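You operate a simulated robot arm through the tools that you are given. There is no shell and no other tool.

Carry out the task below with a simulated robot arm. There is one attempt and no reset: what you move stays moved.

JOB
Try the cube from the grey tray in the sample mould.
Fine: free the red clamp, slide the lid open, raise the lift, stand the cube on it and lower it; then shut and clamp the lid.

The check looks at the end state, three seconds after you hand in, the way a careful person would. Anything else that was tipped, shoved, dropped, spilled or broken makes it a failure. Lids that push on must go on centred and level and be pressed home; caps that screw on are set level and turned clockwise until they are tight.

ROBOT AND FRAMES
A 6-joint arm with a two-finger parallel gripper, fixed in place. Base frame: the origin is at the foot of the arm, x ahead of it, y to its left, z up; the work surface is at about z = 820. Units: mm, degrees, N and s.
With the tool pointing down near the work surface it reaches from about 320 to 700 mm from the base axis. Its first joint turns from -166.0 to 166.0 degrees. Payload 4.1 kg.
Tool frame: the origin (TCP) lies between the finger pads and is the grasp point; the fingertips stand 23 mm ahead of it; z points along the fingers, y is the line along which they close. Largest opening 94 mm; finger width 38, thickness 10; the body of the gripper, 54 by 96 mm, starts 39 mm behind the TCP.
Orientation is that of the tool frame in the base frame, as [roll, pitch, yaw] about the fixed x, y, z axes, in that order (R = Rz(yaw) Ry(pitch) Rx(roll)). With the fingers straight down and closing along the base's y, the tool's x points along the base's -x, its y along +y and its z along -z.

CONTROLS
- The arm moves only by the tool step_arm. Its argument "moves" is a list of rows, each an object of numbers (a shift or turn left out is 0, a gripper value left out holds the last): "tx", "ty", "tz": the shift along the base's x, y, z in units of 300 mm (1.0 is 300 mm); "wx", "wy", "wz": the turn, a rotation vector about the base's x, y, z in units of 180 degrees (1.0 is 180 degrees); "claw": the opening, from 0 (shut) to 1 (fully open). In form: [{"tx": .., "ty": .., "tz": .., "wx": .., "wy": .., "wz": .., "claw": ..}, ...]. A call has 1 to 20 rows; each row is the pose to reach, as a shift and turn from the pose commanded when the call began. A call with a number of a shift or a turn outside -1 to 1 is refused whole. Rows are played at 5 a second. More than 50 mm and 8.6 degrees between two rows, or a gripper value outside its range, and nothing of the call is played. Where a pose cannot be reached the arm comes as near as it can. A force on the tool above 40 N (or 10 N above the force at the start of the call, whichever is more), or a blocked arm, ends the call early, and 0.2 s more pass. Each finger travels about 45 mm/s and halts on what it meets, pressing with about 29 N; the grip force reading is that of the motor and also rises with nothing between the fingers. The clock runs only during rows and for 0.2 s after the last one: add rows that repeat a pose to give the fingers time. The reply holds the time, the measured pose of the TCP, the force on the tool along the base axes, the opening and the grip force, in the units named above and with some noise, with the torque about the TCP (base axes, N m) and any sound that the robot's microphone picked up.
- Cameras (640 x 400 px; columns grow to the right, rows downward): "scene" is fixed at [61.4, 641.7, 1600.4]; the picture's right is [-0.79, -0.61, 0.00], its down [-0.31, 0.41, -0.86] and it looks along [0.52, -0.68, -0.51] (base axes); focal length 315 px, centre (320, 200). "wrist" rides on the gripper at [86, 16, -75] in the tool frame; the picture's right is [-0.18, 0.98, 0.00], its down [-0.58, -0.11, -0.81] and it looks along [-0.79, -0.15, 0.59] (tool axes); focal length 243 px, centre (320, 200). There is no depth. A picture from a camera that has moved, and an enlarged one, comes with that camera's place and axes in the base frame and with its lens. The place of the scene camera against the robot may be out by one fixed shift of up to 18 mm in any direction.
- capture(camera): a new picture of that camera. The clock stands still meanwhile.
- lift_body(by): slides the trunk up (or, below 0, down) by that many mm; the arm rides with it, the base frame stays. It gives what a move gives, with no picture.
- inspect(camera, box): a new picture of the part [left, top, right, bottom] of that camera's present view, enlarged. The clock stands still meanwhile.
- job_done(): hands the job in; it is judged then, once.

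Nothing tells you positions but the pictures and the camera data. Unless the task says otherwise, let go and move clear before handing in.

The tools are called after "Request:" as name(argument=value, ...) on one line, values as JSON. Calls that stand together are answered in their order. step_arm: Moves the arm, as the interface text tells. Its arguments: {"type":"object","properties":{"moves":{"type":"array"}},"required":["moves"]} The other tools are called the same way: lift_body (by) slides the trunk up or down; capture (camera) takes a picture; inspect (camera, box) takes an enlarged picture of a part of a camera's view; job_done () hands the job in.

At the start:

```text
time: 0.0
tcp_pos: [398.8, -160.3, 1172.4]
tool_rot: [180.0, 0.0, -180.0]
ft_force: [0.1, 0.1, 0.0]
wrist_torque: [-0.01, 0.01, -0.02]
grip_width: 94.1
grasp_force: 0.0
trunk travel left (down, up): [-500.0, 90.0]
```

scene: 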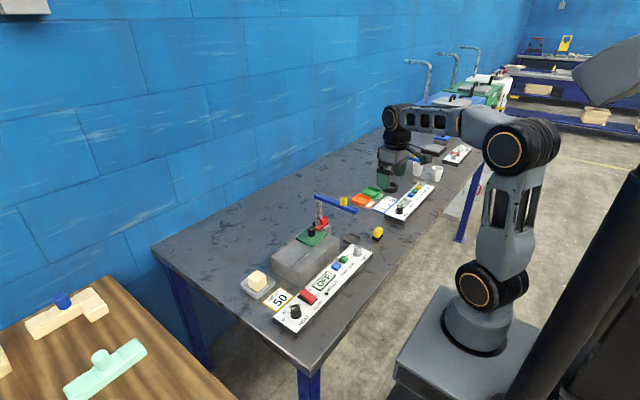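
wrist: 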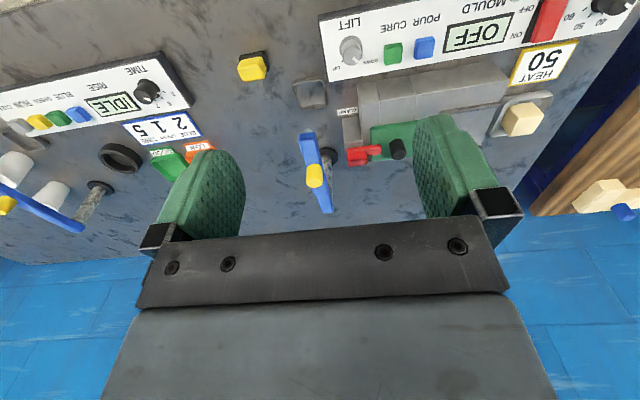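

I see a sample mould with a red clamp and a green lid, a control panel with a LIFT knob, and a cube on a grey tray. I'll look closer at each before I move anything.

Request:
inspect(camera="scene", box=[220, 180, 400, 340])

Request:
inspect(camera="wrist", box=[280, 0, 640, 225])

Request:
inspect(camera="scene", box=[290, 180, 370, 260])

```text
2.50 times, centred on (310, 260) of scene
camera zoom: at [61.4, 641.7, 1600.4], right [-0.79, -0.61, 0.0], down [-0.31, 0.41, -0.86], along [0.52, -0.68, -0.51], focal length 788 px, centre (345, 50)
```

zoom: 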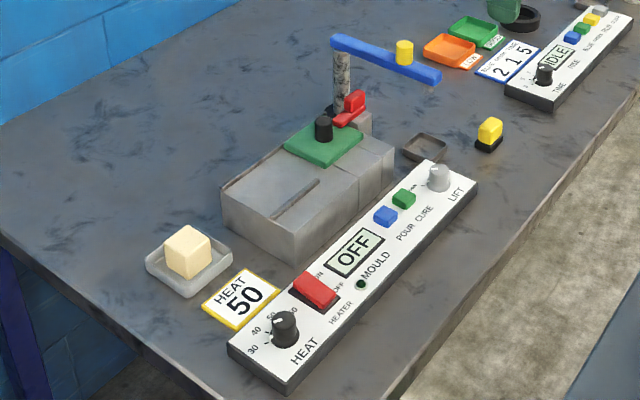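

```text
1.78 times, centred on (460, 112) of wrist
camera zoom: at [312.9, -142.0, 1246.6], right [0.18, 0.98, 0.0], down [0.58, -0.11, 0.81], along [0.79, -0.15, -0.59], focal length 431 px, centre (71, 356)
```

zoom: 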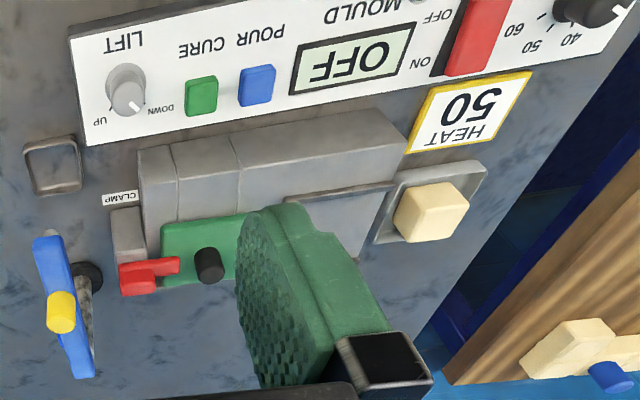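

```text
5.00 times, centred on (330, 220) of scene
camera zoom: at [61.4, 641.7, 1600.4], right [-0.79, -0.61, 0.0], down [-0.31, 0.41, -0.86], along [0.52, -0.68, -0.51], focal length 1576 px, centre (270, 100)
```

zoom: 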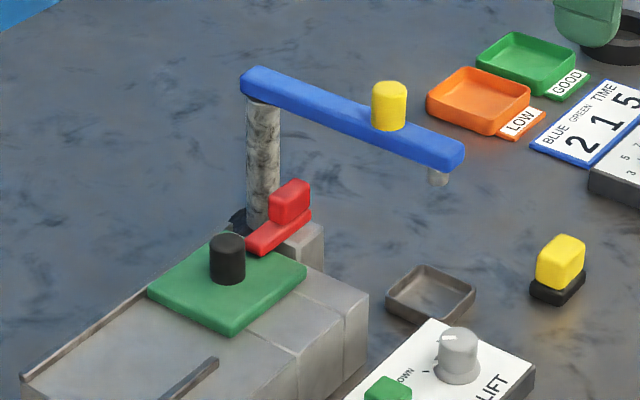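

The mould block is around x 560–650, y −120 to 60. The lid's black knob is at about (638, −59), the clamp at about (647, −118), the lift knob at about (476, −126) and the cube at about (660, 180). I'll move in for closer wrist views to refine these.

Request:
step_arm(moves=[{"tx": 0.033, "ty": 0.067, "tz": -0.08}, {"tx": 0.067, "ty": 0.133, "tz": -0.16}, {"tx": 0.1, "ty": 0.2, "tz": -0.24}, {"tx": 0.133, "ty": 0.267, "tz": -0.32}, {"tx": 0.167, "ty": 0.333, "tz": -0.4}, {"tx": 0.167, "ty": 0.333, "tz": -0.4}])

Request:
capture(camera="wrist")

Request:
inspect(camera="wrist", box=[200, 60, 440, 210])

```text
time: 1.4
tcp_pos: [450.2, -60.6, 1051.9]
tool_rot: [180.0, 0.1, -180.0]
ft_force: [-0.1, -0.3, 0.1]
wrist_torque: [-0.01, -0.01, 0.01]
grip_width: 94.4
grasp_force: 0.0
trunk travel left (down, up): [-500.0, 90.0]
```

```text
taken
camera wrist: at [363.9, -42.9, 1125.5], right [0.18, 0.98, 0.0], down [0.58, -0.11, 0.81], along [0.79, -0.15, -0.59], focal length 243 px, centre (320, 200)
```

wrist: 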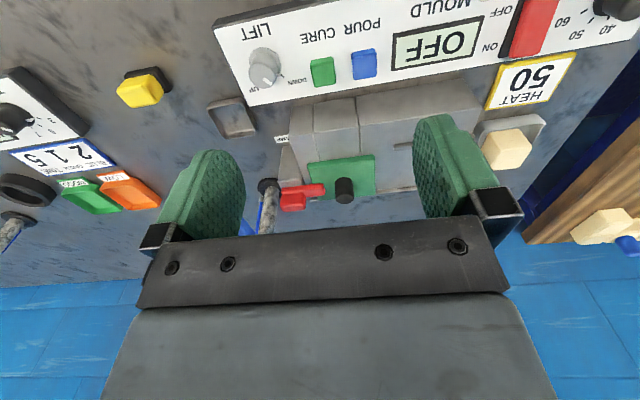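

```text
2.67 times, centred on (320, 135) of wrist
camera zoom: at [363.9, -42.9, 1125.5], right [0.18, 0.98, 0.0], down [0.58, -0.11, 0.81], along [0.79, -0.15, -0.59], focal length 647 px, centre (320, 373)
```

zoom: 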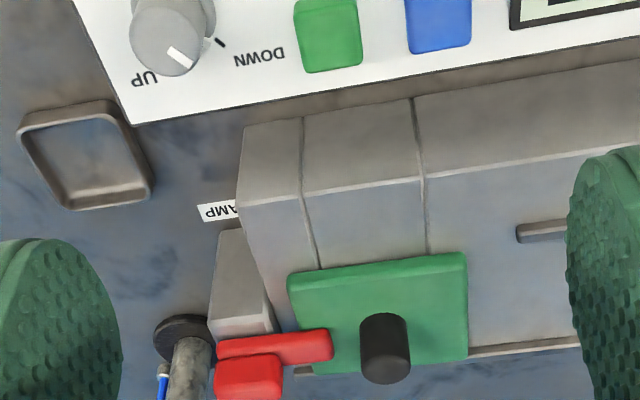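

I can see the lid, the red clamp bar over its edge and the CLAMP post. I'll move nearer to see the clamp's mechanism, staying clear of the blue swing arm.

Request:
step_arm(moves=[{"tx": 0.07, "ty": -0.03, "tz": -0.03}, {"tx": 0.15, "ty": -0.06, "tz": -0.06}, {"tx": 0.23, "ty": -0.1, "tz": -0.1}, {"tx": 0.27, "ty": -0.12, "tz": -0.13}, {"tx": 0.27, "ty": -0.12, "tz": -0.13}])

Request:
capture(camera="wrist")

Request:
inspect(camera="wrist", box=[220, 60, 420, 220])

Request:
capture(camera="scene")

```text
time: 2.6
tcp_pos: [530.0, -96.7, 1013.7]
tool_rot: [-179.9, 0.0, 179.9]
ft_force: [-0.2, 0.5, 0.0]
wrist_torque: [0.01, 0.02, -0.01]
grip_width: 94.0
grasp_force: 0.2
trunk travel left (down, up): [-500.0, 90.0]
```

```text
taken
camera wrist: at [444.4, -79.3, 1086.3], right [0.18, 0.98, 0.0], down [0.58, -0.11, 0.81], along [0.79, -0.15, -0.59], focal length 243 px, centre (320, 200)
```

wrist: 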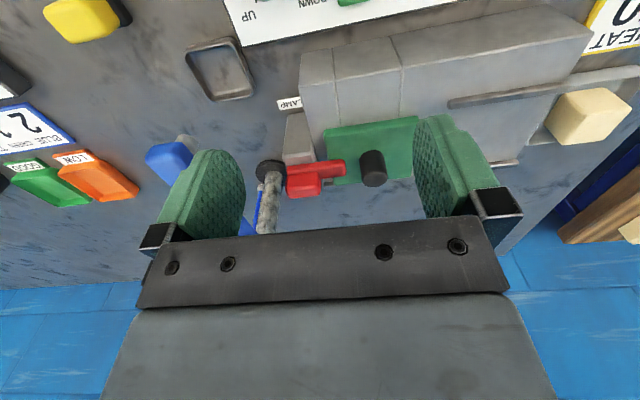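

```text
2.50 times, centred on (320, 140) of wrist
camera zoom: at [444.4, -79.3, 1086.3], right [0.18, 0.98, 0.0], down [0.58, -0.11, 0.81], along [0.79, -0.15, -0.59], focal length 606 px, centre (320, 350)
```

zoom: 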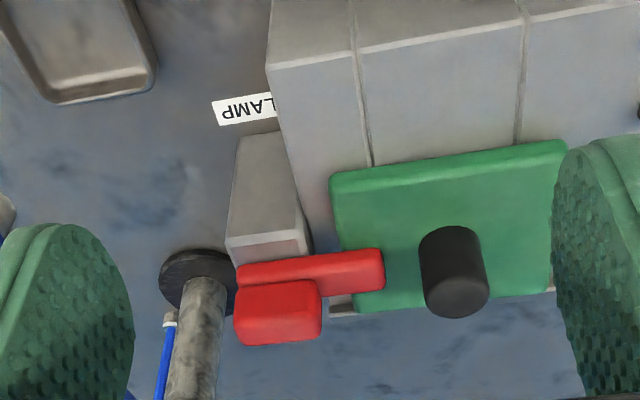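

```text
taken
```

scene: 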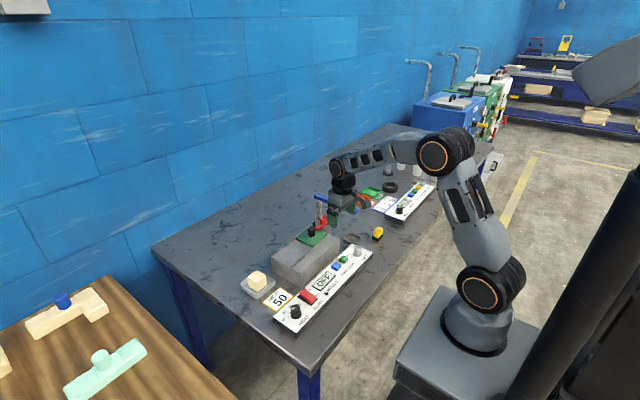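

The clamp is a red bar pivoted on the small grey post, with a red handle block on top. I'll turn the wrist so the camera looks along −y and view the clamp and mould from the side.

Request:
step_arm(moves=[{"tx": 0.0333, "ty": 0.0414, "wz": -0.04545}, {"tx": 0.0667, "ty": 0.0829, "wz": -0.0909}, {"tx": 0.1, "ty": 0.1243, "wz": -0.13636}, {"tx": 0.1333, "ty": 0.1658, "wz": -0.1818}, {"tx": 0.1667, "ty": 0.2072, "wz": -0.22727}, {"tx": 0.2, "ty": 0.2487, "wz": -0.2727}, {"tx": 0.2333, "ty": 0.29, "wz": -0.31818}, {"tx": 0.2667, "ty": 0.3316, "wz": -0.3636}, {"tx": 0.3, "ty": 0.373, "wz": -0.40909}, {"tx": 0.3333, "ty": 0.4145, "wz": -0.4545}, {"tx": 0.3667, "ty": 0.456, "wz": -0.5}, {"tx": 0.3667, "ty": 0.456, "wz": -0.5}])

Request:
capture(camera="wrist")

Request:
inspect(camera="wrist", box=[220, 60, 420, 220])

```text
time: 5.2
tcp_pos: [640.2, 43.3, 1012.8]
tool_rot: [179.9, 0.1, 89.9]
ft_force: [-0.8, -0.9, 0.3]
wrist_torque: [-0.01, 0.02, -0.01]
grip_width: 93.8
grasp_force: 0.0
trunk travel left (down, up): [-500.0, 90.0]
```

```text
taken
camera wrist: at [657.3, 129.5, 1085.9], right [0.98, -0.19, 0.0], down [-0.11, -0.58, 0.81], along [-0.15, -0.79, -0.59], focal length 243 px, centre (320, 200)
```

wrist: 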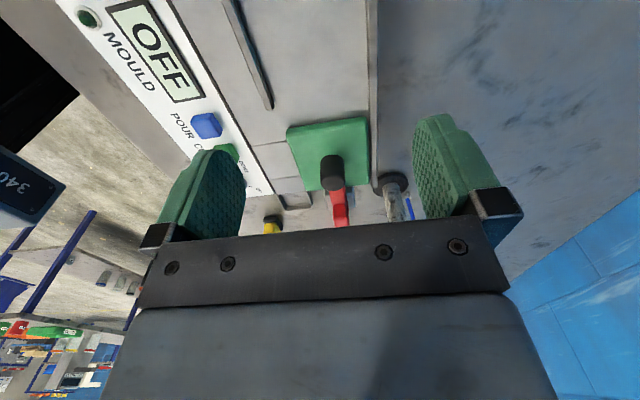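

```text
2.50 times, centred on (320, 140) of wrist
camera zoom: at [657.3, 129.5, 1085.9], right [0.98, -0.19, 0.0], down [-0.11, -0.58, 0.81], along [-0.15, -0.79, -0.59], focal length 606 px, centre (320, 350)
```

zoom: 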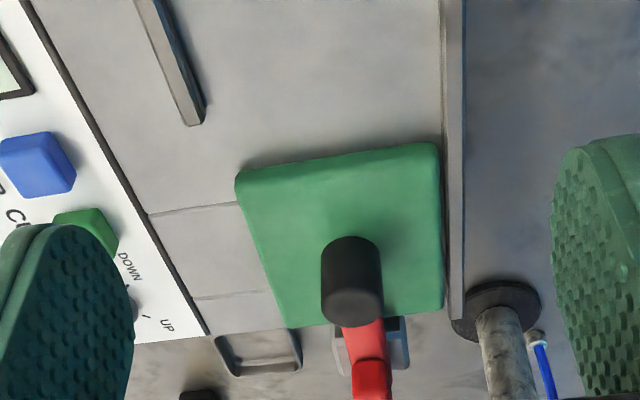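

The knob top comes out at about (634, −59, 925) and the lid spans x 599–675, y −98 to −5 with its top at about z 901. It slides toward +y between the rails. I still need a clear view of the clamp, so I'll zoom in with the scene camera.

Request:
inspect(camera="scene", box=[300, 195, 340, 245])

Request:
inspect(camera="wrist", box=[290, 140, 390, 230])

```text
8.00 times, centred on (320, 220) of scene
camera zoom: at [61.4, 641.7, 1600.4], right [-0.79, -0.61, 0.0], down [-0.31, 0.41, -0.86], along [0.52, -0.68, -0.51], focal length 2521 px, centre (320, 40)
```

zoom: 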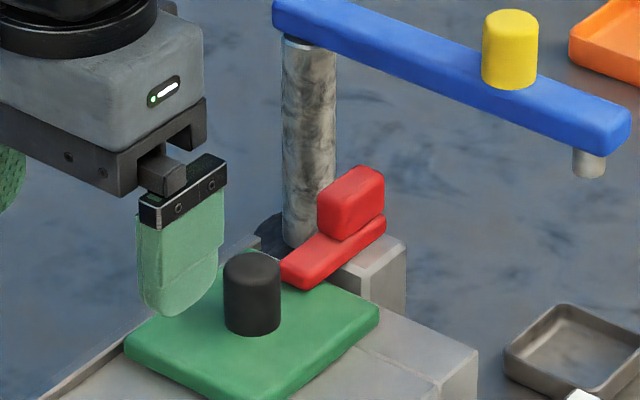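

```text
4.44 times, centred on (340, 185) of wrist
camera zoom: at [657.3, 129.5, 1085.9], right [0.98, -0.19, 0.0], down [-0.11, -0.58, 0.81], along [-0.15, -0.79, -0.59], focal length 1078 px, centre (231, 267)
```

zoom: 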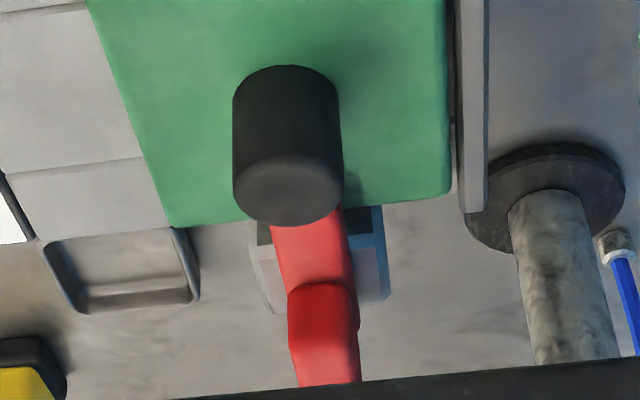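

The red bar lies over the lid edge, and the handle block at its −y end is at about (633, −132, 926). I'll hover above the handle with the fingers closing along x to refine this.

Request:
step_arm(moves=[{"tx": -0.004, "ty": -0.12, "tz": 0.0}, {"tx": -0.008, "ty": -0.24, "tz": 0.0}, {"tx": -0.012, "ty": -0.36, "tz": 0.0}, {"tx": -0.016, "ty": -0.47, "tz": 0.0}, {"tx": -0.02, "ty": -0.571, "tz": -0.02}, {"tx": -0.02, "ty": -0.571, "tz": -0.043}, {"tx": -0.02, "ty": -0.571, "tz": -0.043}])

Request:
capture(camera="wrist")

Request:
inspect(camera="wrist", box=[240, 40, 400, 140])

Request:
inspect(camera="scene", box=[290, 170, 370, 250])

```text
time: 6.8
tcp_pos: [634.8, -129.4, 1001.5]
tool_rot: [180.0, -0.1, 90.1]
ft_force: [-0.7, 0.4, -0.4]
wrist_torque: [-0.01, -0.01, -0.01]
grip_width: 94.2
grasp_force: 0.1
trunk travel left (down, up): [-500.0, 90.0]
```

```text
taken
camera wrist: at [651.2, -42.4, 1074.5], right [0.98, -0.18, 0.0], down [-0.11, -0.58, 0.81], along [-0.15, -0.79, -0.59], focal length 243 px, centre (320, 200)
```

wrist: 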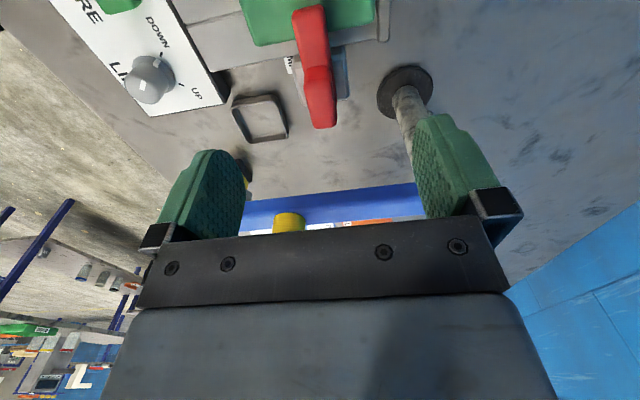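

```text
4.00 times, centred on (320, 90) of wrist
camera zoom: at [651.2, -42.4, 1074.5], right [0.98, -0.18, 0.0], down [-0.11, -0.58, 0.81], along [-0.15, -0.79, -0.59], focal length 970 px, centre (320, 640)
```

zoom: 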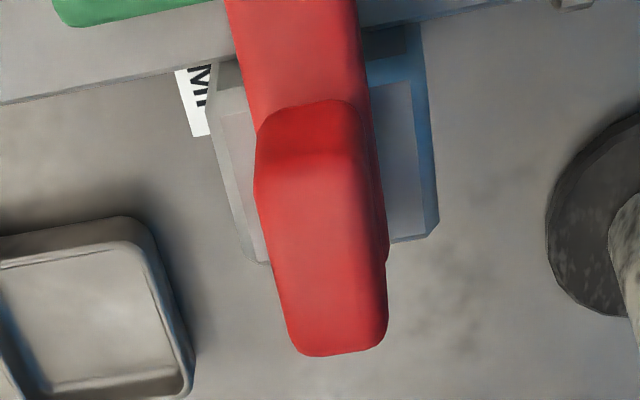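

```text
5.00 times, centred on (330, 210) of scene
camera zoom: at [61.4, 641.7, 1600.4], right [-0.79, -0.61, 0.0], down [-0.31, 0.41, -0.86], along [0.52, -0.68, -0.51], focal length 1576 px, centre (270, 150)
```

zoom: 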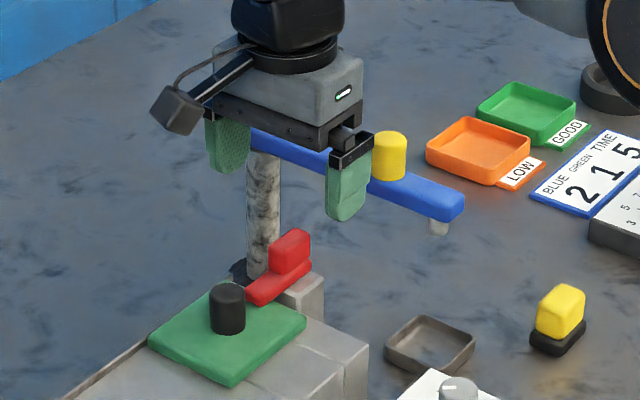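

The handle is 18 mm wide in x and about 36 mm long in y, centred over the post at about (634, −133) with its top at z ≈ 926, so it looks like a turn clamp with a vertical pivot. I'll lower onto it, grip it, then test the turn carefully.

Request:
step_arm(moves=[{"tx": -0.0027, "ty": -0.012, "tz": 0, "claw": 0.5}, {"tx": -0.0027, "ty": -0.012, "tz": -0.06, "claw": 0.5}, {"tx": -0.0027, "ty": -0.012, "tz": -0.12, "claw": 0.5}, {"tx": -0.0027, "ty": -0.012, "tz": -0.16, "claw": 0.5}, {"tx": -0.0027, "ty": -0.012, "tz": -0.2, "claw": 0.5}, {"tx": -0.0027, "ty": -0.012, "tz": -0.235, "claw": 0.5}, {"tx": -0.0027, "ty": -0.012, "tz": -0.235, "claw": 0.5}])

Request:
capture(camera="wrist")

Request:
inspect(camera="scene", box=[300, 190, 360, 250])

```text
time: 8.4
tcp_pos: [635.1, -133.4, 931.0]
tool_rot: [-180.0, 0.0, 90.1]
ft_force: [0.5, -0.7, 0.1]
wrist_torque: [0.03, 0.01, 0.02]
grip_width: 46.9
grasp_force: 0.1
trunk travel left (down, up): [-500.0, 90.0]
```

```text
taken
camera wrist: at [650.4, -46.0, 1004.2], right [0.98, -0.18, 0.0], down [-0.11, -0.58, 0.81], along [-0.15, -0.79, -0.59], focal length 243 px, centre (320, 200)
```

wrist: 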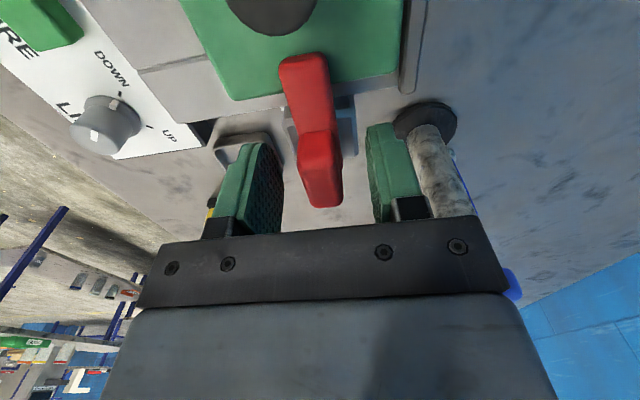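

```text
6.67 times, centred on (330, 220) of scene
camera zoom: at [61.4, 641.7, 1600.4], right [-0.79, -0.61, 0.0], down [-0.31, 0.41, -0.86], along [0.52, -0.68, -0.51], focal length 2101 px, centre (253, 67)
```

zoom: 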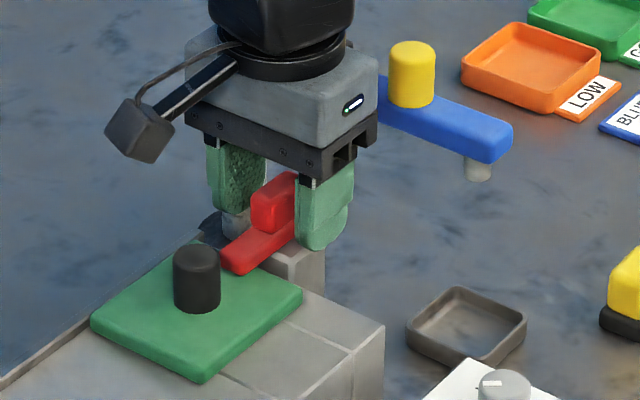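

The handle sits between the fingers. I'll close on it.

Request:
step_arm(moves=[{"claw": 0.3}, {"claw": 0.1}, {"claw": 0.1}, {"claw": 0.1}, {"claw": 0.1}])

Request:
capture(camera="wrist")

```text
time: 9.6
tcp_pos: [634.9, -134.1, 930.1]
tool_rot: [-179.9, 0.0, 90.0]
ft_force: [6.5, -0.7, 0.4]
wrist_torque: [-0.03, -0.28, 0.02]
grip_width: 19.7
grasp_force: 45.6
trunk travel left (down, up): [-500.0, 90.0]
```

```text
taken
camera wrist: at [651.2, -46.0, 1004.3], right [0.98, -0.18, 0.0], down [-0.11, -0.58, 0.81], along [-0.15, -0.79, -0.59], focal length 243 px, centre (320, 200)
```

wrist: 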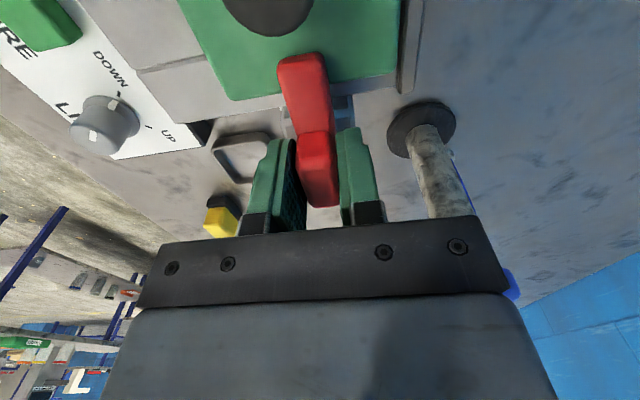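

The grip holds at 19.7 mm. I'll test a small turn of +6° about vertical.

Request:
step_arm(moves=[{"wz": 0.0167}, {"wz": 0.0333}, {"wz": 0.0333}])

Request:
inspect(camera="wrist", box=[240, 40, 400, 220])

```text
time: 10.4
tcp_pos: [635.1, -133.1, 931.1]
tool_rot: [-180.0, 0.1, 96.0]
ft_force: [7.8, -0.4, 5.8]
wrist_torque: [0.15, -0.08, 0.01]
grip_width: 19.8
grasp_force: 45.1
trunk travel left (down, up): [-500.0, 90.0]
```

```text
2.22 times, centred on (320, 130) of wrist
camera zoom: at [641.6, -44.8, 1004.3], right [1.0, -0.08, 0.0], down [-0.05, -0.59, 0.81], along [-0.06, -0.8, -0.59], focal length 539 px, centre (320, 356)
```

zoom: 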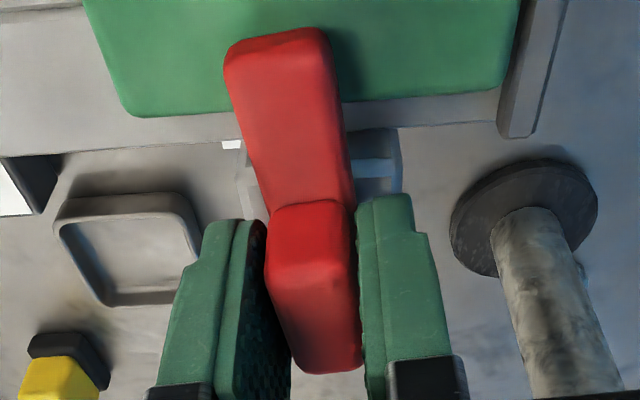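

There's little torque, so the turn looks free. I'll continue to about 30° and check that the bar follows.

Request:
step_arm(moves=[{"wz": 0.0333}, {"wz": 0.0667}, {"wz": 0.1}, {"wz": 0.1333}, {"wz": 0.1333}])

Request:
capture(camera="wrist")

Request:
inspect(camera="scene", box=[300, 190, 360, 250])

```text
time: 11.6
tcp_pos: [632.9, -133.4, 931.1]
tool_rot: [-179.9, 0.0, 120.0]
ft_force: [-4.1, -0.2, 4.8]
wrist_torque: [-0.74, -0.16, 0.0]
grip_width: 19.8
grasp_force: 45.4
trunk travel left (down, up): [-500.0, 90.0]
```

```text
taken
camera wrist: at [603.7, -50.1, 1004.3], right [0.94, 0.33, 0.0], down [0.2, -0.56, 0.81], along [0.27, -0.76, -0.59], focal length 243 px, centre (320, 200)
```

wrist: 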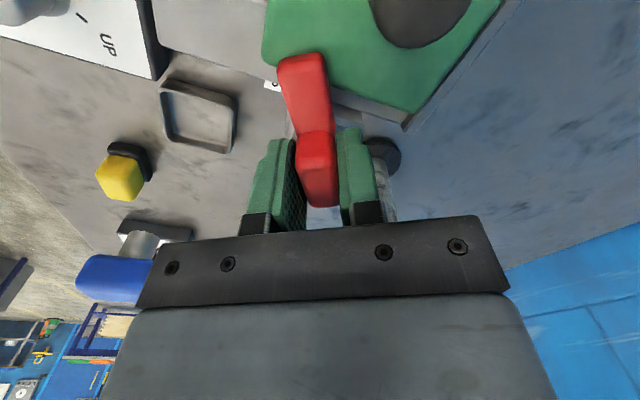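

```text
6.67 times, centred on (330, 220) of scene
camera zoom: at [61.4, 641.7, 1600.4], right [-0.79, -0.61, 0.0], down [-0.31, 0.41, -0.86], along [0.52, -0.68, -0.51], focal length 2101 px, centre (253, 67)
```

zoom: 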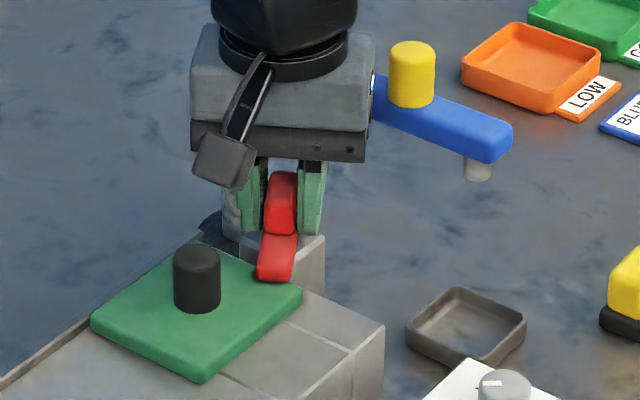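

The bar swings with the handle, so it is a turn clamp. I'll carry on to about 90°.

Request:
step_arm(moves=[{"wz": 0.0333}, {"wz": 0.0667}, {"wz": 0.1}, {"wz": 0.1333}, {"wz": 0.1667}, {"wz": 0.1667}])

Request:
inspect(camera="scene", box=[300, 190, 360, 250])

```text
time: 13.0
tcp_pos: [631.2, -136.1, 931.1]
tool_rot: [-180.0, -0.1, 150.0]
ft_force: [-20.7, -18.3, 0.6]
wrist_torque: [-0.89, 0.02, -0.14]
grip_width: 19.6
grasp_force: 45.1
trunk travel left (down, up): [-500.0, 90.0]
```

```text
6.67 times, centred on (330, 220) of scene
camera zoom: at [61.4, 641.7, 1600.4], right [-0.79, -0.61, 0.0], down [-0.31, 0.41, -0.86], along [0.52, -0.68, -0.51], focal length 2101 px, centre (253, 67)
```

zoom: 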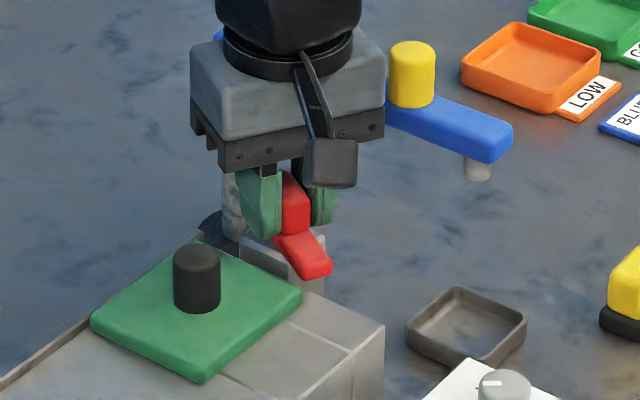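

The bar is clear of the lid at 60°, with side force because the pivot is a few mm from my grip centre. I'll shift by (−3.5, −3.5) mm to relieve it while finishing the turn.

Request:
step_arm(moves=[{"tx": -0.01, "ty": -0.01, "wz": 0.0}, {"tx": -0.0115, "ty": -0.011, "wz": 0.0333}, {"tx": -0.012, "ty": -0.012, "wz": 0.0667}, {"tx": -0.0133, "ty": -0.0133, "wz": 0.1}, {"tx": -0.0133, "ty": -0.0133, "wz": 0.1333}, {"tx": -0.0133, "ty": -0.0133, "wz": 0.1667}, {"tx": -0.0133, "ty": -0.0133, "wz": 0.1667}])

Request:
inspect(camera="scene", box=[300, 190, 360, 250])

Request:
capture(camera="wrist")

```text
time: 14.6
tcp_pos: [629.8, -137.3, 930.6]
tool_rot: [-180.0, 0.1, -179.8]
ft_force: [1.1, -6.5, -5.5]
wrist_torque: [-0.12, -1.96, -0.01]
grip_width: 19.8
grasp_force: 44.8
trunk travel left (down, up): [-500.0, 90.0]
```

```text
6.67 times, centred on (330, 220) of scene
camera zoom: at [61.4, 641.7, 1600.4], right [-0.79, -0.61, 0.0], down [-0.31, 0.41, -0.86], along [0.52, -0.68, -0.51], focal length 2101 px, centre (253, 67)
```

zoom: 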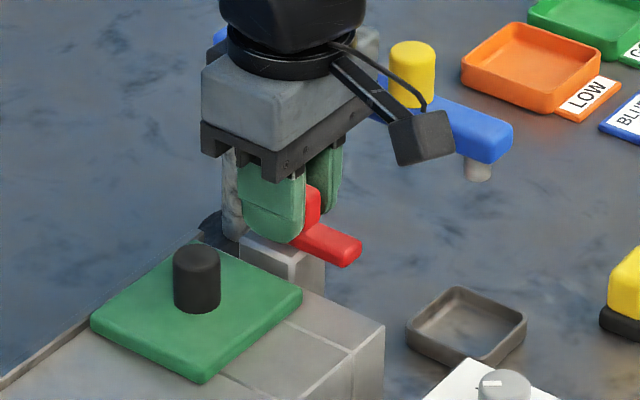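

```text
taken
camera wrist: at [543.9, -120.9, 1004.1], right [0.18, 0.98, 0.0], down [0.58, -0.11, 0.81], along [0.79, -0.15, -0.59], focal length 243 px, centre (320, 200)
```

wrist: 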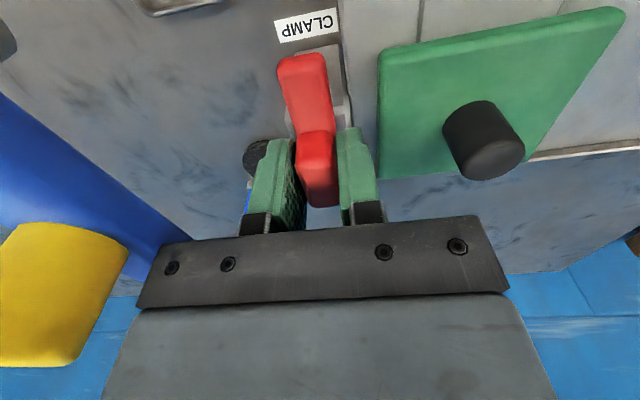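

The clamp is turned 90° off the lid. I'll open partway and rise straight up.

Request:
step_arm(moves=[{"claw": 0.3}, {"claw": 0.42}, {"claw": 0.42}, {"claw": 0.42, "tz": 0.06}, {"claw": 0.42, "tz": 0.15}, {"claw": 0.42, "tz": 0.25}, {"claw": 0.42, "tz": 0.25}])

Request:
capture(camera="wrist")

Request:
inspect(camera="scene", box=[300, 190, 360, 250])

```text
time: 16.2
tcp_pos: [630.9, -138.0, 1004.3]
tool_rot: [179.9, 0.0, -180.0]
ft_force: [0.0, 0.5, -0.9]
wrist_torque: [0.03, -0.01, 0.01]
grip_width: 39.7
grasp_force: 0.0
trunk travel left (down, up): [-500.0, 90.0]
```

```text
taken
camera wrist: at [544.1, -121.0, 1078.6], right [0.18, 0.98, 0.0], down [0.58, -0.11, 0.81], along [0.79, -0.15, -0.59], focal length 243 px, centre (320, 200)
```

wrist: 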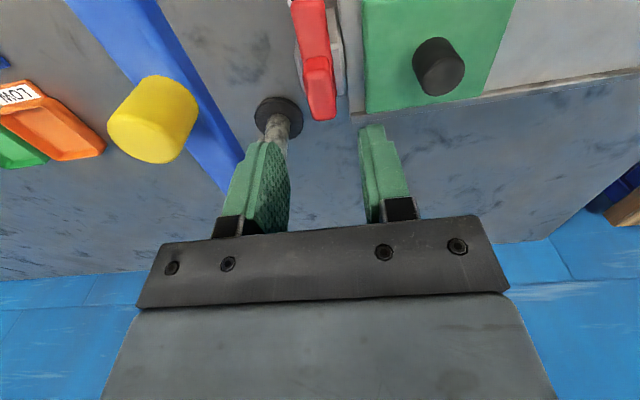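

```text
6.67 times, centred on (330, 220) of scene
camera zoom: at [61.4, 641.7, 1600.4], right [-0.79, -0.61, 0.0], down [-0.31, 0.41, -0.86], along [0.52, -0.68, -0.51], focal length 2101 px, centre (253, 67)
```

zoom: 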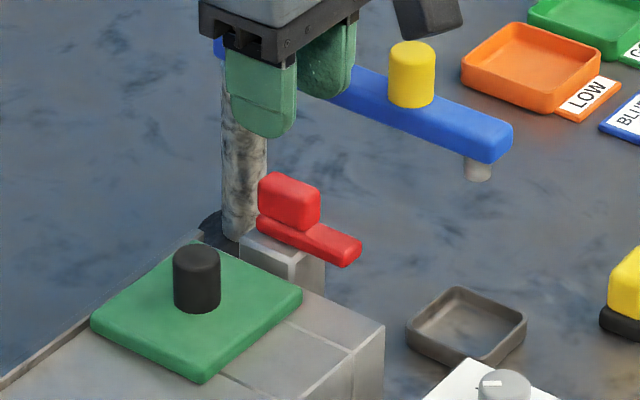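

The clamp is free and stays put. Next I'll go above the lid's black knob with the fingers closing along y, the sliding direction.

Request:
step_arm(moves=[{"tx": 0.003, "ty": 0.1, "claw": 0.42}, {"tx": 0.007, "ty": 0.2, "claw": 0.5}, {"tx": 0.007, "ty": 0.26, "claw": 0.65}, {"tx": 0.007, "ty": 0.26, "claw": 0.65}])

Request:
capture(camera="wrist")

Request:
inspect(camera="wrist", box=[240, 20, 400, 140])

```text
time: 17.2
tcp_pos: [631.9, -60.1, 1005.8]
tool_rot: [-179.9, 0.0, 179.9]
ft_force: [-0.2, 0.4, -0.4]
wrist_torque: [0.0, 0.02, 0.02]
grip_width: 60.9
grasp_force: 0.1
trunk travel left (down, up): [-500.0, 90.0]
```

```text
taken
camera wrist: at [545.5, -42.8, 1078.8], right [0.18, 0.98, 0.0], down [0.58, -0.11, 0.81], along [0.79, -0.15, -0.59], focal length 243 px, centre (320, 200)
```

wrist: 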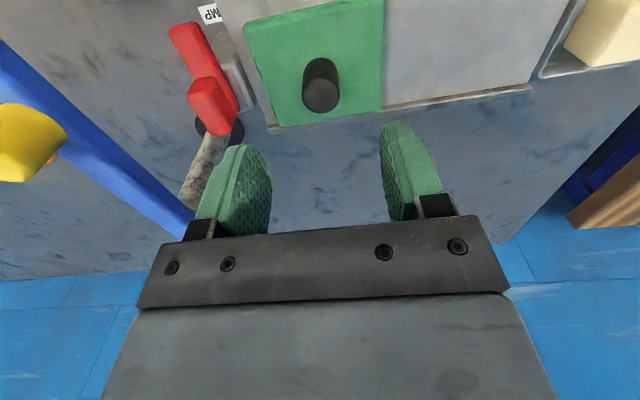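

```text
3.33 times, centred on (320, 80) of wrist
camera zoom: at [545.5, -42.8, 1078.8], right [0.18, 0.98, 0.0], down [0.58, -0.11, 0.81], along [0.79, -0.15, -0.59], focal length 809 px, centre (320, 600)
```

zoom: 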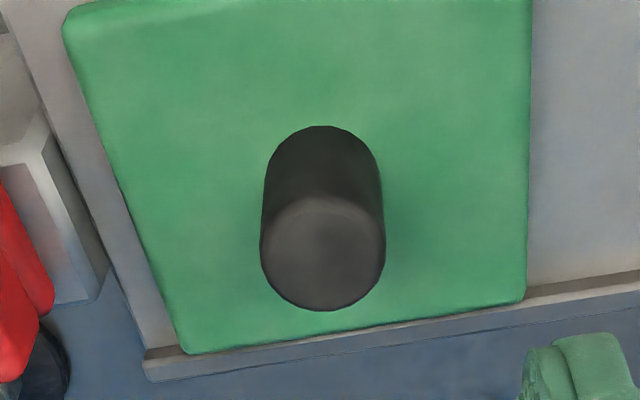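

The knob is at (635, −59.5). I'll descend around it and grip.

Request:
step_arm(moves=[{"tx": 0.01, "ty": 0.002, "tz": -0.07}, {"tx": 0.01, "ty": 0.002, "tz": -0.14}, {"tx": 0.01, "ty": 0.002, "tz": -0.2}, {"tx": 0.01, "ty": 0.002, "tz": -0.253}, {"tx": 0.01, "ty": 0.002, "tz": -0.253}, {"tx": 0.01, "ty": 0.002, "tz": -0.253, "claw": 0.4}, {"tx": 0.01, "ty": 0.002, "tz": -0.253, "claw": 0.15}, {"tx": 0.01, "ty": 0.002, "tz": -0.253, "claw": 0.15}, {"tx": 0.01, "ty": 0.002, "tz": -0.253, "claw": 0.15}])

Request:
capture(camera="wrist")

Request:
inspect(camera="scene", box=[280, 190, 360, 270])

```text
time: 19.2
tcp_pos: [636.4, -59.0, 929.6]
tool_rot: [-180.0, 0.0, 180.0]
ft_force: [-0.8, -3.1, -1.0]
wrist_torque: [0.36, -0.11, 0.05]
grip_width: 25.5
grasp_force: 45.7
trunk travel left (down, up): [-500.0, 90.0]
```

```text
taken
camera wrist: at [548.5, -42.2, 1002.6], right [0.18, 0.98, 0.0], down [0.58, -0.11, 0.81], along [0.79, -0.15, -0.59], focal length 243 px, centre (320, 200)
```

wrist: 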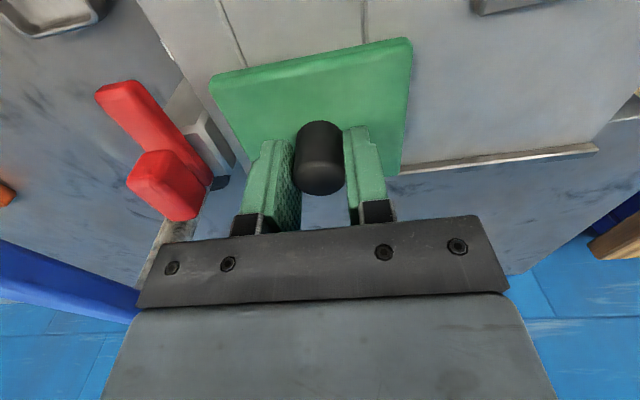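

```text
5.00 times, centred on (320, 230) of scene
camera zoom: at [61.4, 641.7, 1600.4], right [-0.79, -0.61, 0.0], down [-0.31, 0.41, -0.86], along [0.52, -0.68, -0.51], focal length 1576 px, centre (320, 50)
```

zoom: 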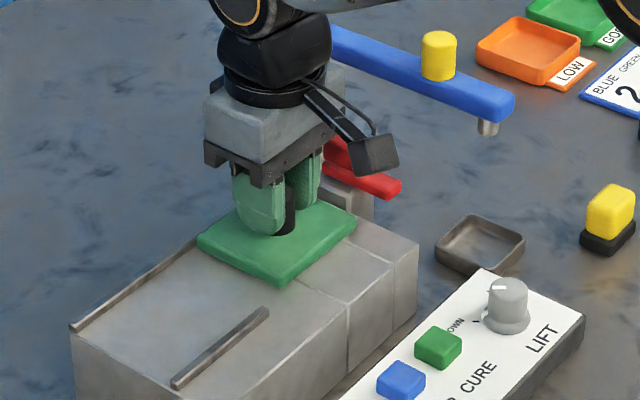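

The knob is held at 25.5 mm. I'll slide the lid along +y slowly and watch the force.

Request:
step_arm(moves=[{"ty": 0.02}, {"ty": 0.04}, {"ty": 0.06}, {"ty": 0.08}, {"ty": 0.1}, {"ty": 0.1}])

Request:
capture(camera="wrist")

Request:
inspect(camera="scene", box=[280, 190, 360, 270])

```text
time: 20.6
tcp_pos: [635.1, -29.0, 929.8]
tool_rot: [-180.0, -0.1, -179.9]
ft_force: [-5.0, 0.1, -6.8]
wrist_torque: [0.26, -0.76, -0.01]
grip_width: 25.6
grasp_force: 44.8
trunk travel left (down, up): [-500.0, 90.0]
```

```text
taken
camera wrist: at [548.6, -12.1, 1002.7], right [0.18, 0.98, 0.0], down [0.58, -0.11, 0.81], along [0.79, -0.15, -0.59], focal length 243 px, centre (320, 200)
```

wrist: 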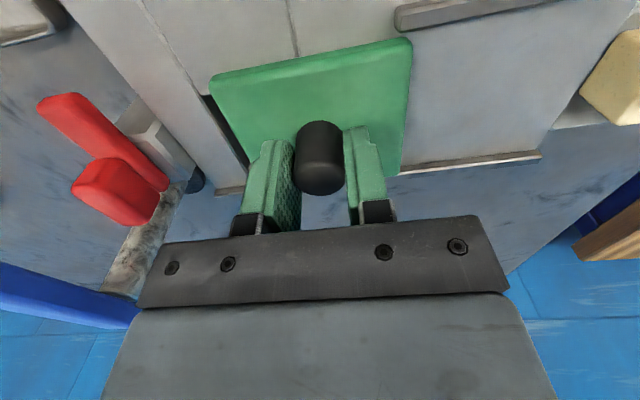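

```text
5.00 times, centred on (320, 230) of scene
camera zoom: at [61.4, 641.7, 1600.4], right [-0.79, -0.61, 0.0], down [-0.31, 0.41, -0.86], along [0.52, -0.68, -0.51], focal length 1576 px, centre (320, 50)
```

zoom: 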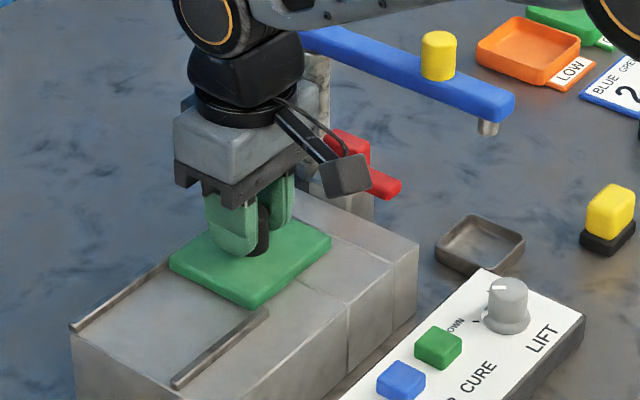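

The lid slides freely. I'll continue.

Request:
step_arm(moves=[{"ty": 0.025}, {"ty": 0.05}, {"ty": 0.075}, {"ty": 0.1}, {"ty": 0.125}, {"ty": 0.125}])

Request:
capture(camera="wrist")

Request:
inspect(camera="scene", box=[280, 190, 360, 270])

```text
time: 22.0
tcp_pos: [635.1, 8.5, 929.2]
tool_rot: [-179.9, -0.1, 179.9]
ft_force: [-1.2, -1.1, -8.6]
wrist_torque: [0.37, 1.2, 0.0]
grip_width: 25.4
grasp_force: 44.7
trunk travel left (down, up): [-500.0, 90.0]
```

```text
taken
camera wrist: at [548.7, 25.5, 1002.8], right [0.18, 0.98, 0.0], down [0.58, -0.11, 0.81], along [0.79, -0.15, -0.59], focal length 243 px, centre (320, 200)
```

wrist: 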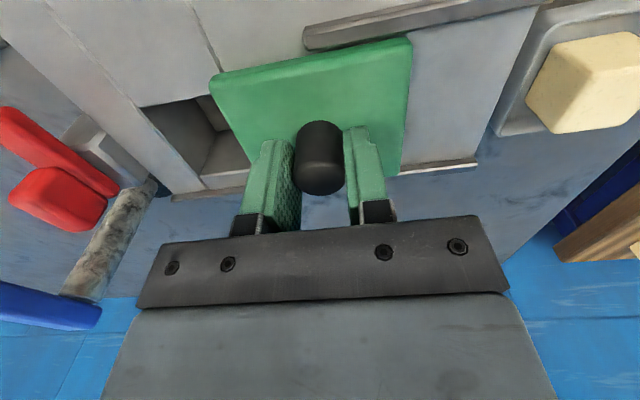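

```text
5.00 times, centred on (320, 230) of scene
camera zoom: at [61.4, 641.7, 1600.4], right [-0.79, -0.61, 0.0], down [-0.31, 0.41, -0.86], along [0.52, -0.68, -0.51], focal length 1576 px, centre (320, 50)
```

zoom: 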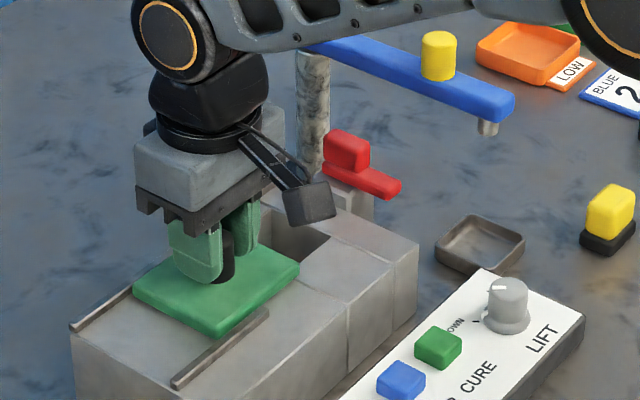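

The cavity is showing. I'll slide on to full travel, watching for a stop.

Request:
step_arm(moves=[{"ty": 0.02}, {"ty": 0.04}, {"ty": 0.055}, {"ty": 0.07}, {"ty": 0.085}, {"ty": 0.085}])

Request:
capture(camera="wrist")

Request:
inspect(camera="scene", box=[280, 190, 360, 270])

```text
time: 23.4
tcp_pos: [635.5, 35.2, 929.8]
tool_rot: [-179.9, 0.1, -179.9]
ft_force: [-0.9, 0.8, -4.1]
wrist_torque: [0.43, 0.55, 0.03]
grip_width: 25.7
grasp_force: 44.8
trunk travel left (down, up): [-500.0, 90.0]
```

```text
taken
camera wrist: at [548.5, 51.3, 1002.6], right [0.18, 0.98, 0.0], down [0.58, -0.11, 0.81], along [0.79, -0.15, -0.59], focal length 243 px, centre (320, 200)
```

wrist: 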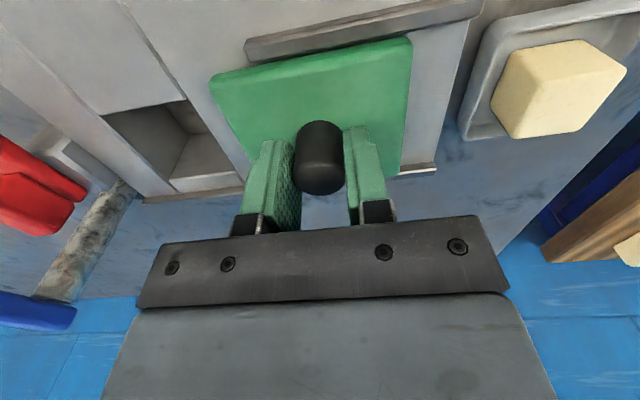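

```text
5.00 times, centred on (320, 230) of scene
camera zoom: at [61.4, 641.7, 1600.4], right [-0.79, -0.61, 0.0], down [-0.31, 0.41, -0.86], along [0.52, -0.68, -0.51], focal length 1576 px, centre (320, 50)
```

zoom: 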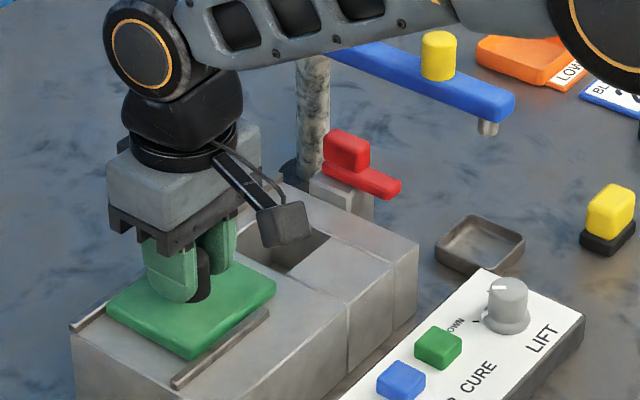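

The cavity spans about y −67 to −22 and is fully uncovered with about 19 mm of clearance. I'll let go of the lid and rise, then go and look at the LIFT knob.

Request:
step_arm(moves=[{"claw": 0.35}, {"claw": 0.5}, {"claw": 0.5}, {"claw": 0.5, "tz": 0.06}, {"claw": 0.5, "tz": 0.15}, {"claw": 0.5, "tz": 0.25}, {"claw": 0.5, "tz": 0.35}, {"claw": 0.5, "tz": 0.35}])

Request:
capture(camera="wrist")

Request:
inspect(camera="scene", box=[280, 190, 360, 270])

Request:
inspect(camera="scene", box=[330, 230, 370, 260])

```text
time: 25.2
tcp_pos: [634.8, 35.2, 1035.5]
tool_rot: [-179.9, 0.0, -179.9]
ft_force: [0.9, 0.0, 0.3]
wrist_torque: [-0.01, 0.01, -0.02]
grip_width: 47.1
grasp_force: 0.2
trunk travel left (down, up): [-500.0, 90.0]
```

```text
taken
camera wrist: at [548.9, 51.3, 1109.9], right [0.18, 0.98, 0.0], down [0.58, -0.11, 0.81], along [0.79, -0.15, -0.59], focal length 243 px, centre (320, 200)
```

wrist: 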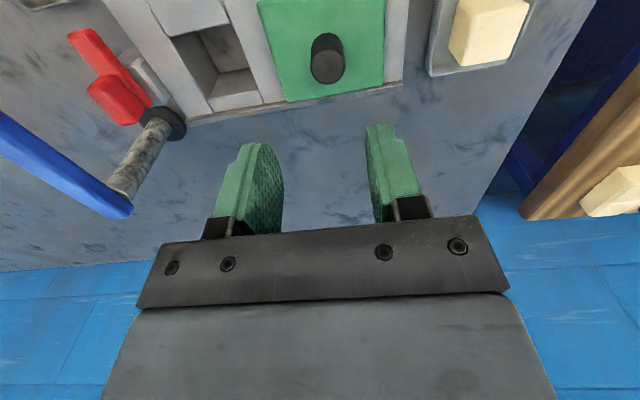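

```text
5.00 times, centred on (320, 230) of scene
camera zoom: at [61.4, 641.7, 1600.4], right [-0.79, -0.61, 0.0], down [-0.31, 0.41, -0.86], along [0.52, -0.68, -0.51], focal length 1576 px, centre (320, 50)
```

zoom: 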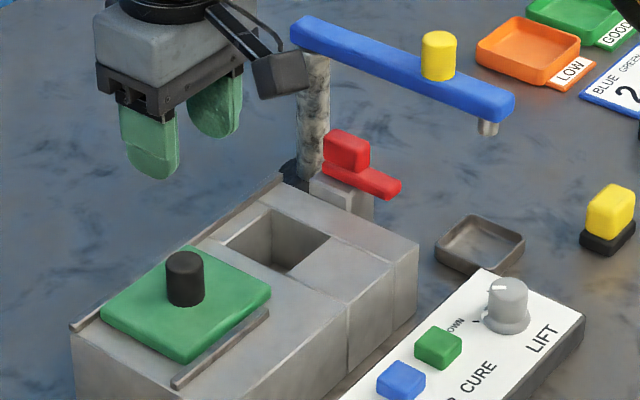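

```text
13.33 times, centred on (350, 245) of scene
camera zoom: at [61.4, 641.7, 1600.4], right [-0.79, -0.61, 0.0], down [-0.31, 0.41, -0.86], along [0.52, -0.68, -0.51], focal length 4202 px, centre (-80, -400)
```

zoom: 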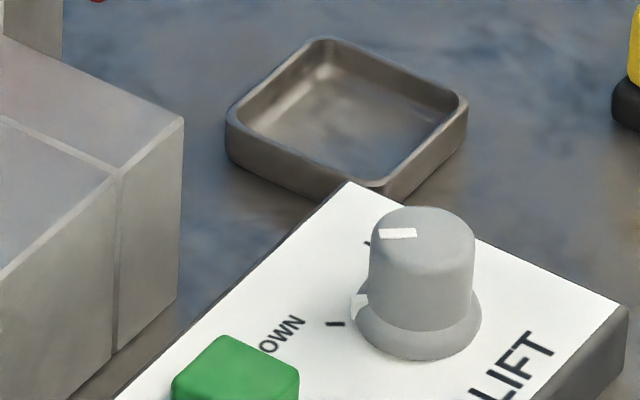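

The lid stays open and the cavity is clear. The LIFT pointer is at DOWN, so UP needs about a −90° turn about z. I'll move near the lift knob for a precise look.

Request:
step_arm(moves=[{"tx": -0.12, "ty": -0.1, "tz": 0.0}, {"tx": -0.24, "ty": -0.2, "tz": 0.0}, {"tx": -0.36, "ty": -0.3, "tz": 0.0}, {"tx": -0.46, "ty": -0.38, "tz": -0.02}, {"tx": -0.56, "ty": -0.46, "tz": -0.06}, {"tx": -0.633, "ty": -0.527, "tz": -0.118}, {"tx": -0.633, "ty": -0.527, "tz": -0.118}])

Request:
capture(camera="wrist")

Request:
inspect(camera="wrist", box=[260, 60, 420, 180])

```text
time: 26.8
tcp_pos: [445.4, -124.9, 1002.0]
tool_rot: [179.9, -0.1, -180.0]
ft_force: [-0.5, -0.7, -0.5]
wrist_torque: [0.01, 0.01, 0.02]
grip_width: 47.1
grasp_force: 0.0
trunk travel left (down, up): [-500.0, 90.0]
```

```text
taken
camera wrist: at [358.2, -107.1, 1075.1], right [0.18, 0.98, 0.0], down [0.58, -0.11, 0.81], along [0.79, -0.15, -0.59], focal length 243 px, centre (320, 200)
```

wrist: 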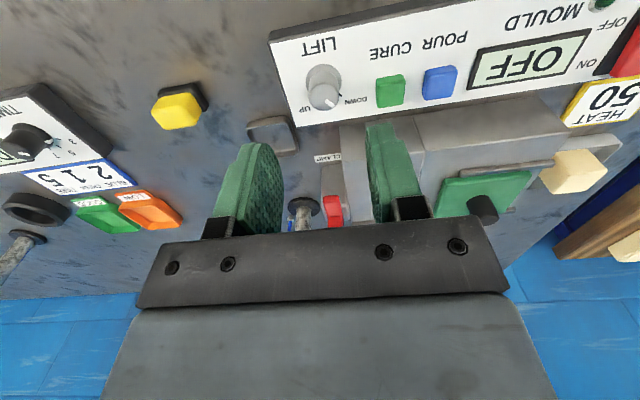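

```text
3.33 times, centred on (340, 120) of wrist
camera zoom: at [358.2, -107.1, 1075.1], right [0.18, 0.98, 0.0], down [0.58, -0.11, 0.81], along [0.79, -0.15, -0.59], focal length 809 px, centre (253, 467)
```

zoom: 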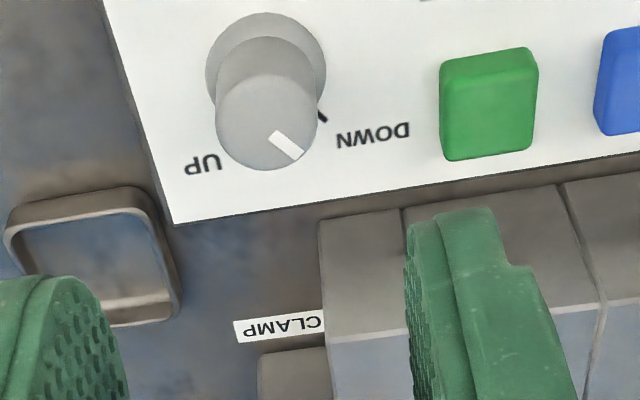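

The pointer is at DOWN, and the knob top is at about (479, −127, 870). I'll hover above it to refine this.

Request:
step_arm(moves=[{"tx": 0.06, "ty": -0.004, "tz": -0.08}, {"tx": 0.112, "ty": -0.007, "tz": -0.16}, {"tx": 0.112, "ty": -0.007, "tz": -0.23}, {"tx": 0.112, "ty": -0.007, "tz": -0.23}])

Request:
capture(camera="wrist")

Request:
inspect(camera="wrist", box=[240, 40, 400, 160])

```text
time: 27.8
tcp_pos: [478.8, -125.5, 931.5]
tool_rot: [-180.0, 0.0, 180.0]
ft_force: [-0.7, -0.1, 0.0]
wrist_torque: [-0.01, 0.0, 0.02]
grip_width: 47.0
grasp_force: 0.0
trunk travel left (down, up): [-500.0, 90.0]
```

```text
taken
camera wrist: at [392.8, -109.3, 1005.5], right [0.18, 0.98, 0.0], down [0.58, -0.11, 0.81], along [0.79, -0.15, -0.59], focal length 243 px, centre (320, 200)
```

wrist: 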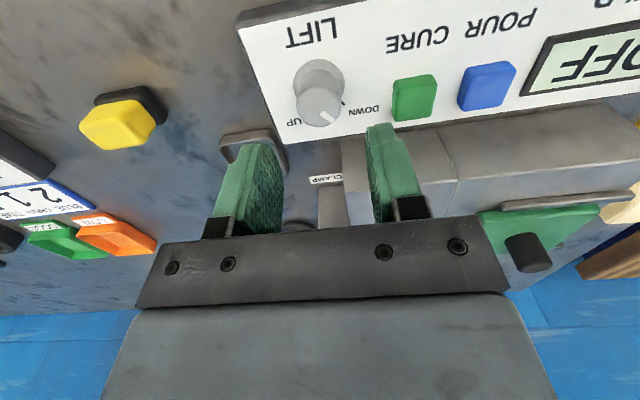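

```text
3.33 times, centred on (320, 100) of wrist
camera zoom: at [392.8, -109.3, 1005.5], right [0.18, 0.98, 0.0], down [0.58, -0.11, 0.81], along [0.79, -0.15, -0.59], focal length 809 px, centre (320, 533)
```

zoom: 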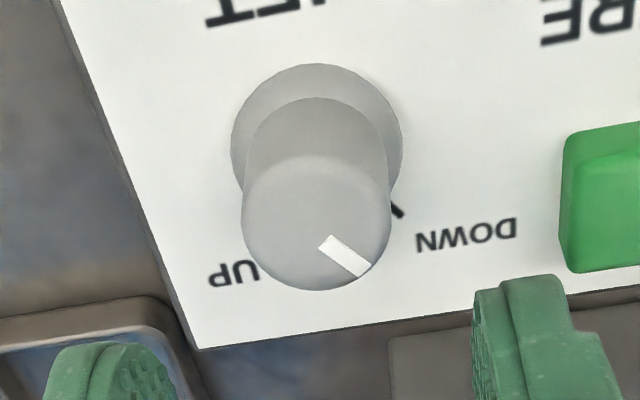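

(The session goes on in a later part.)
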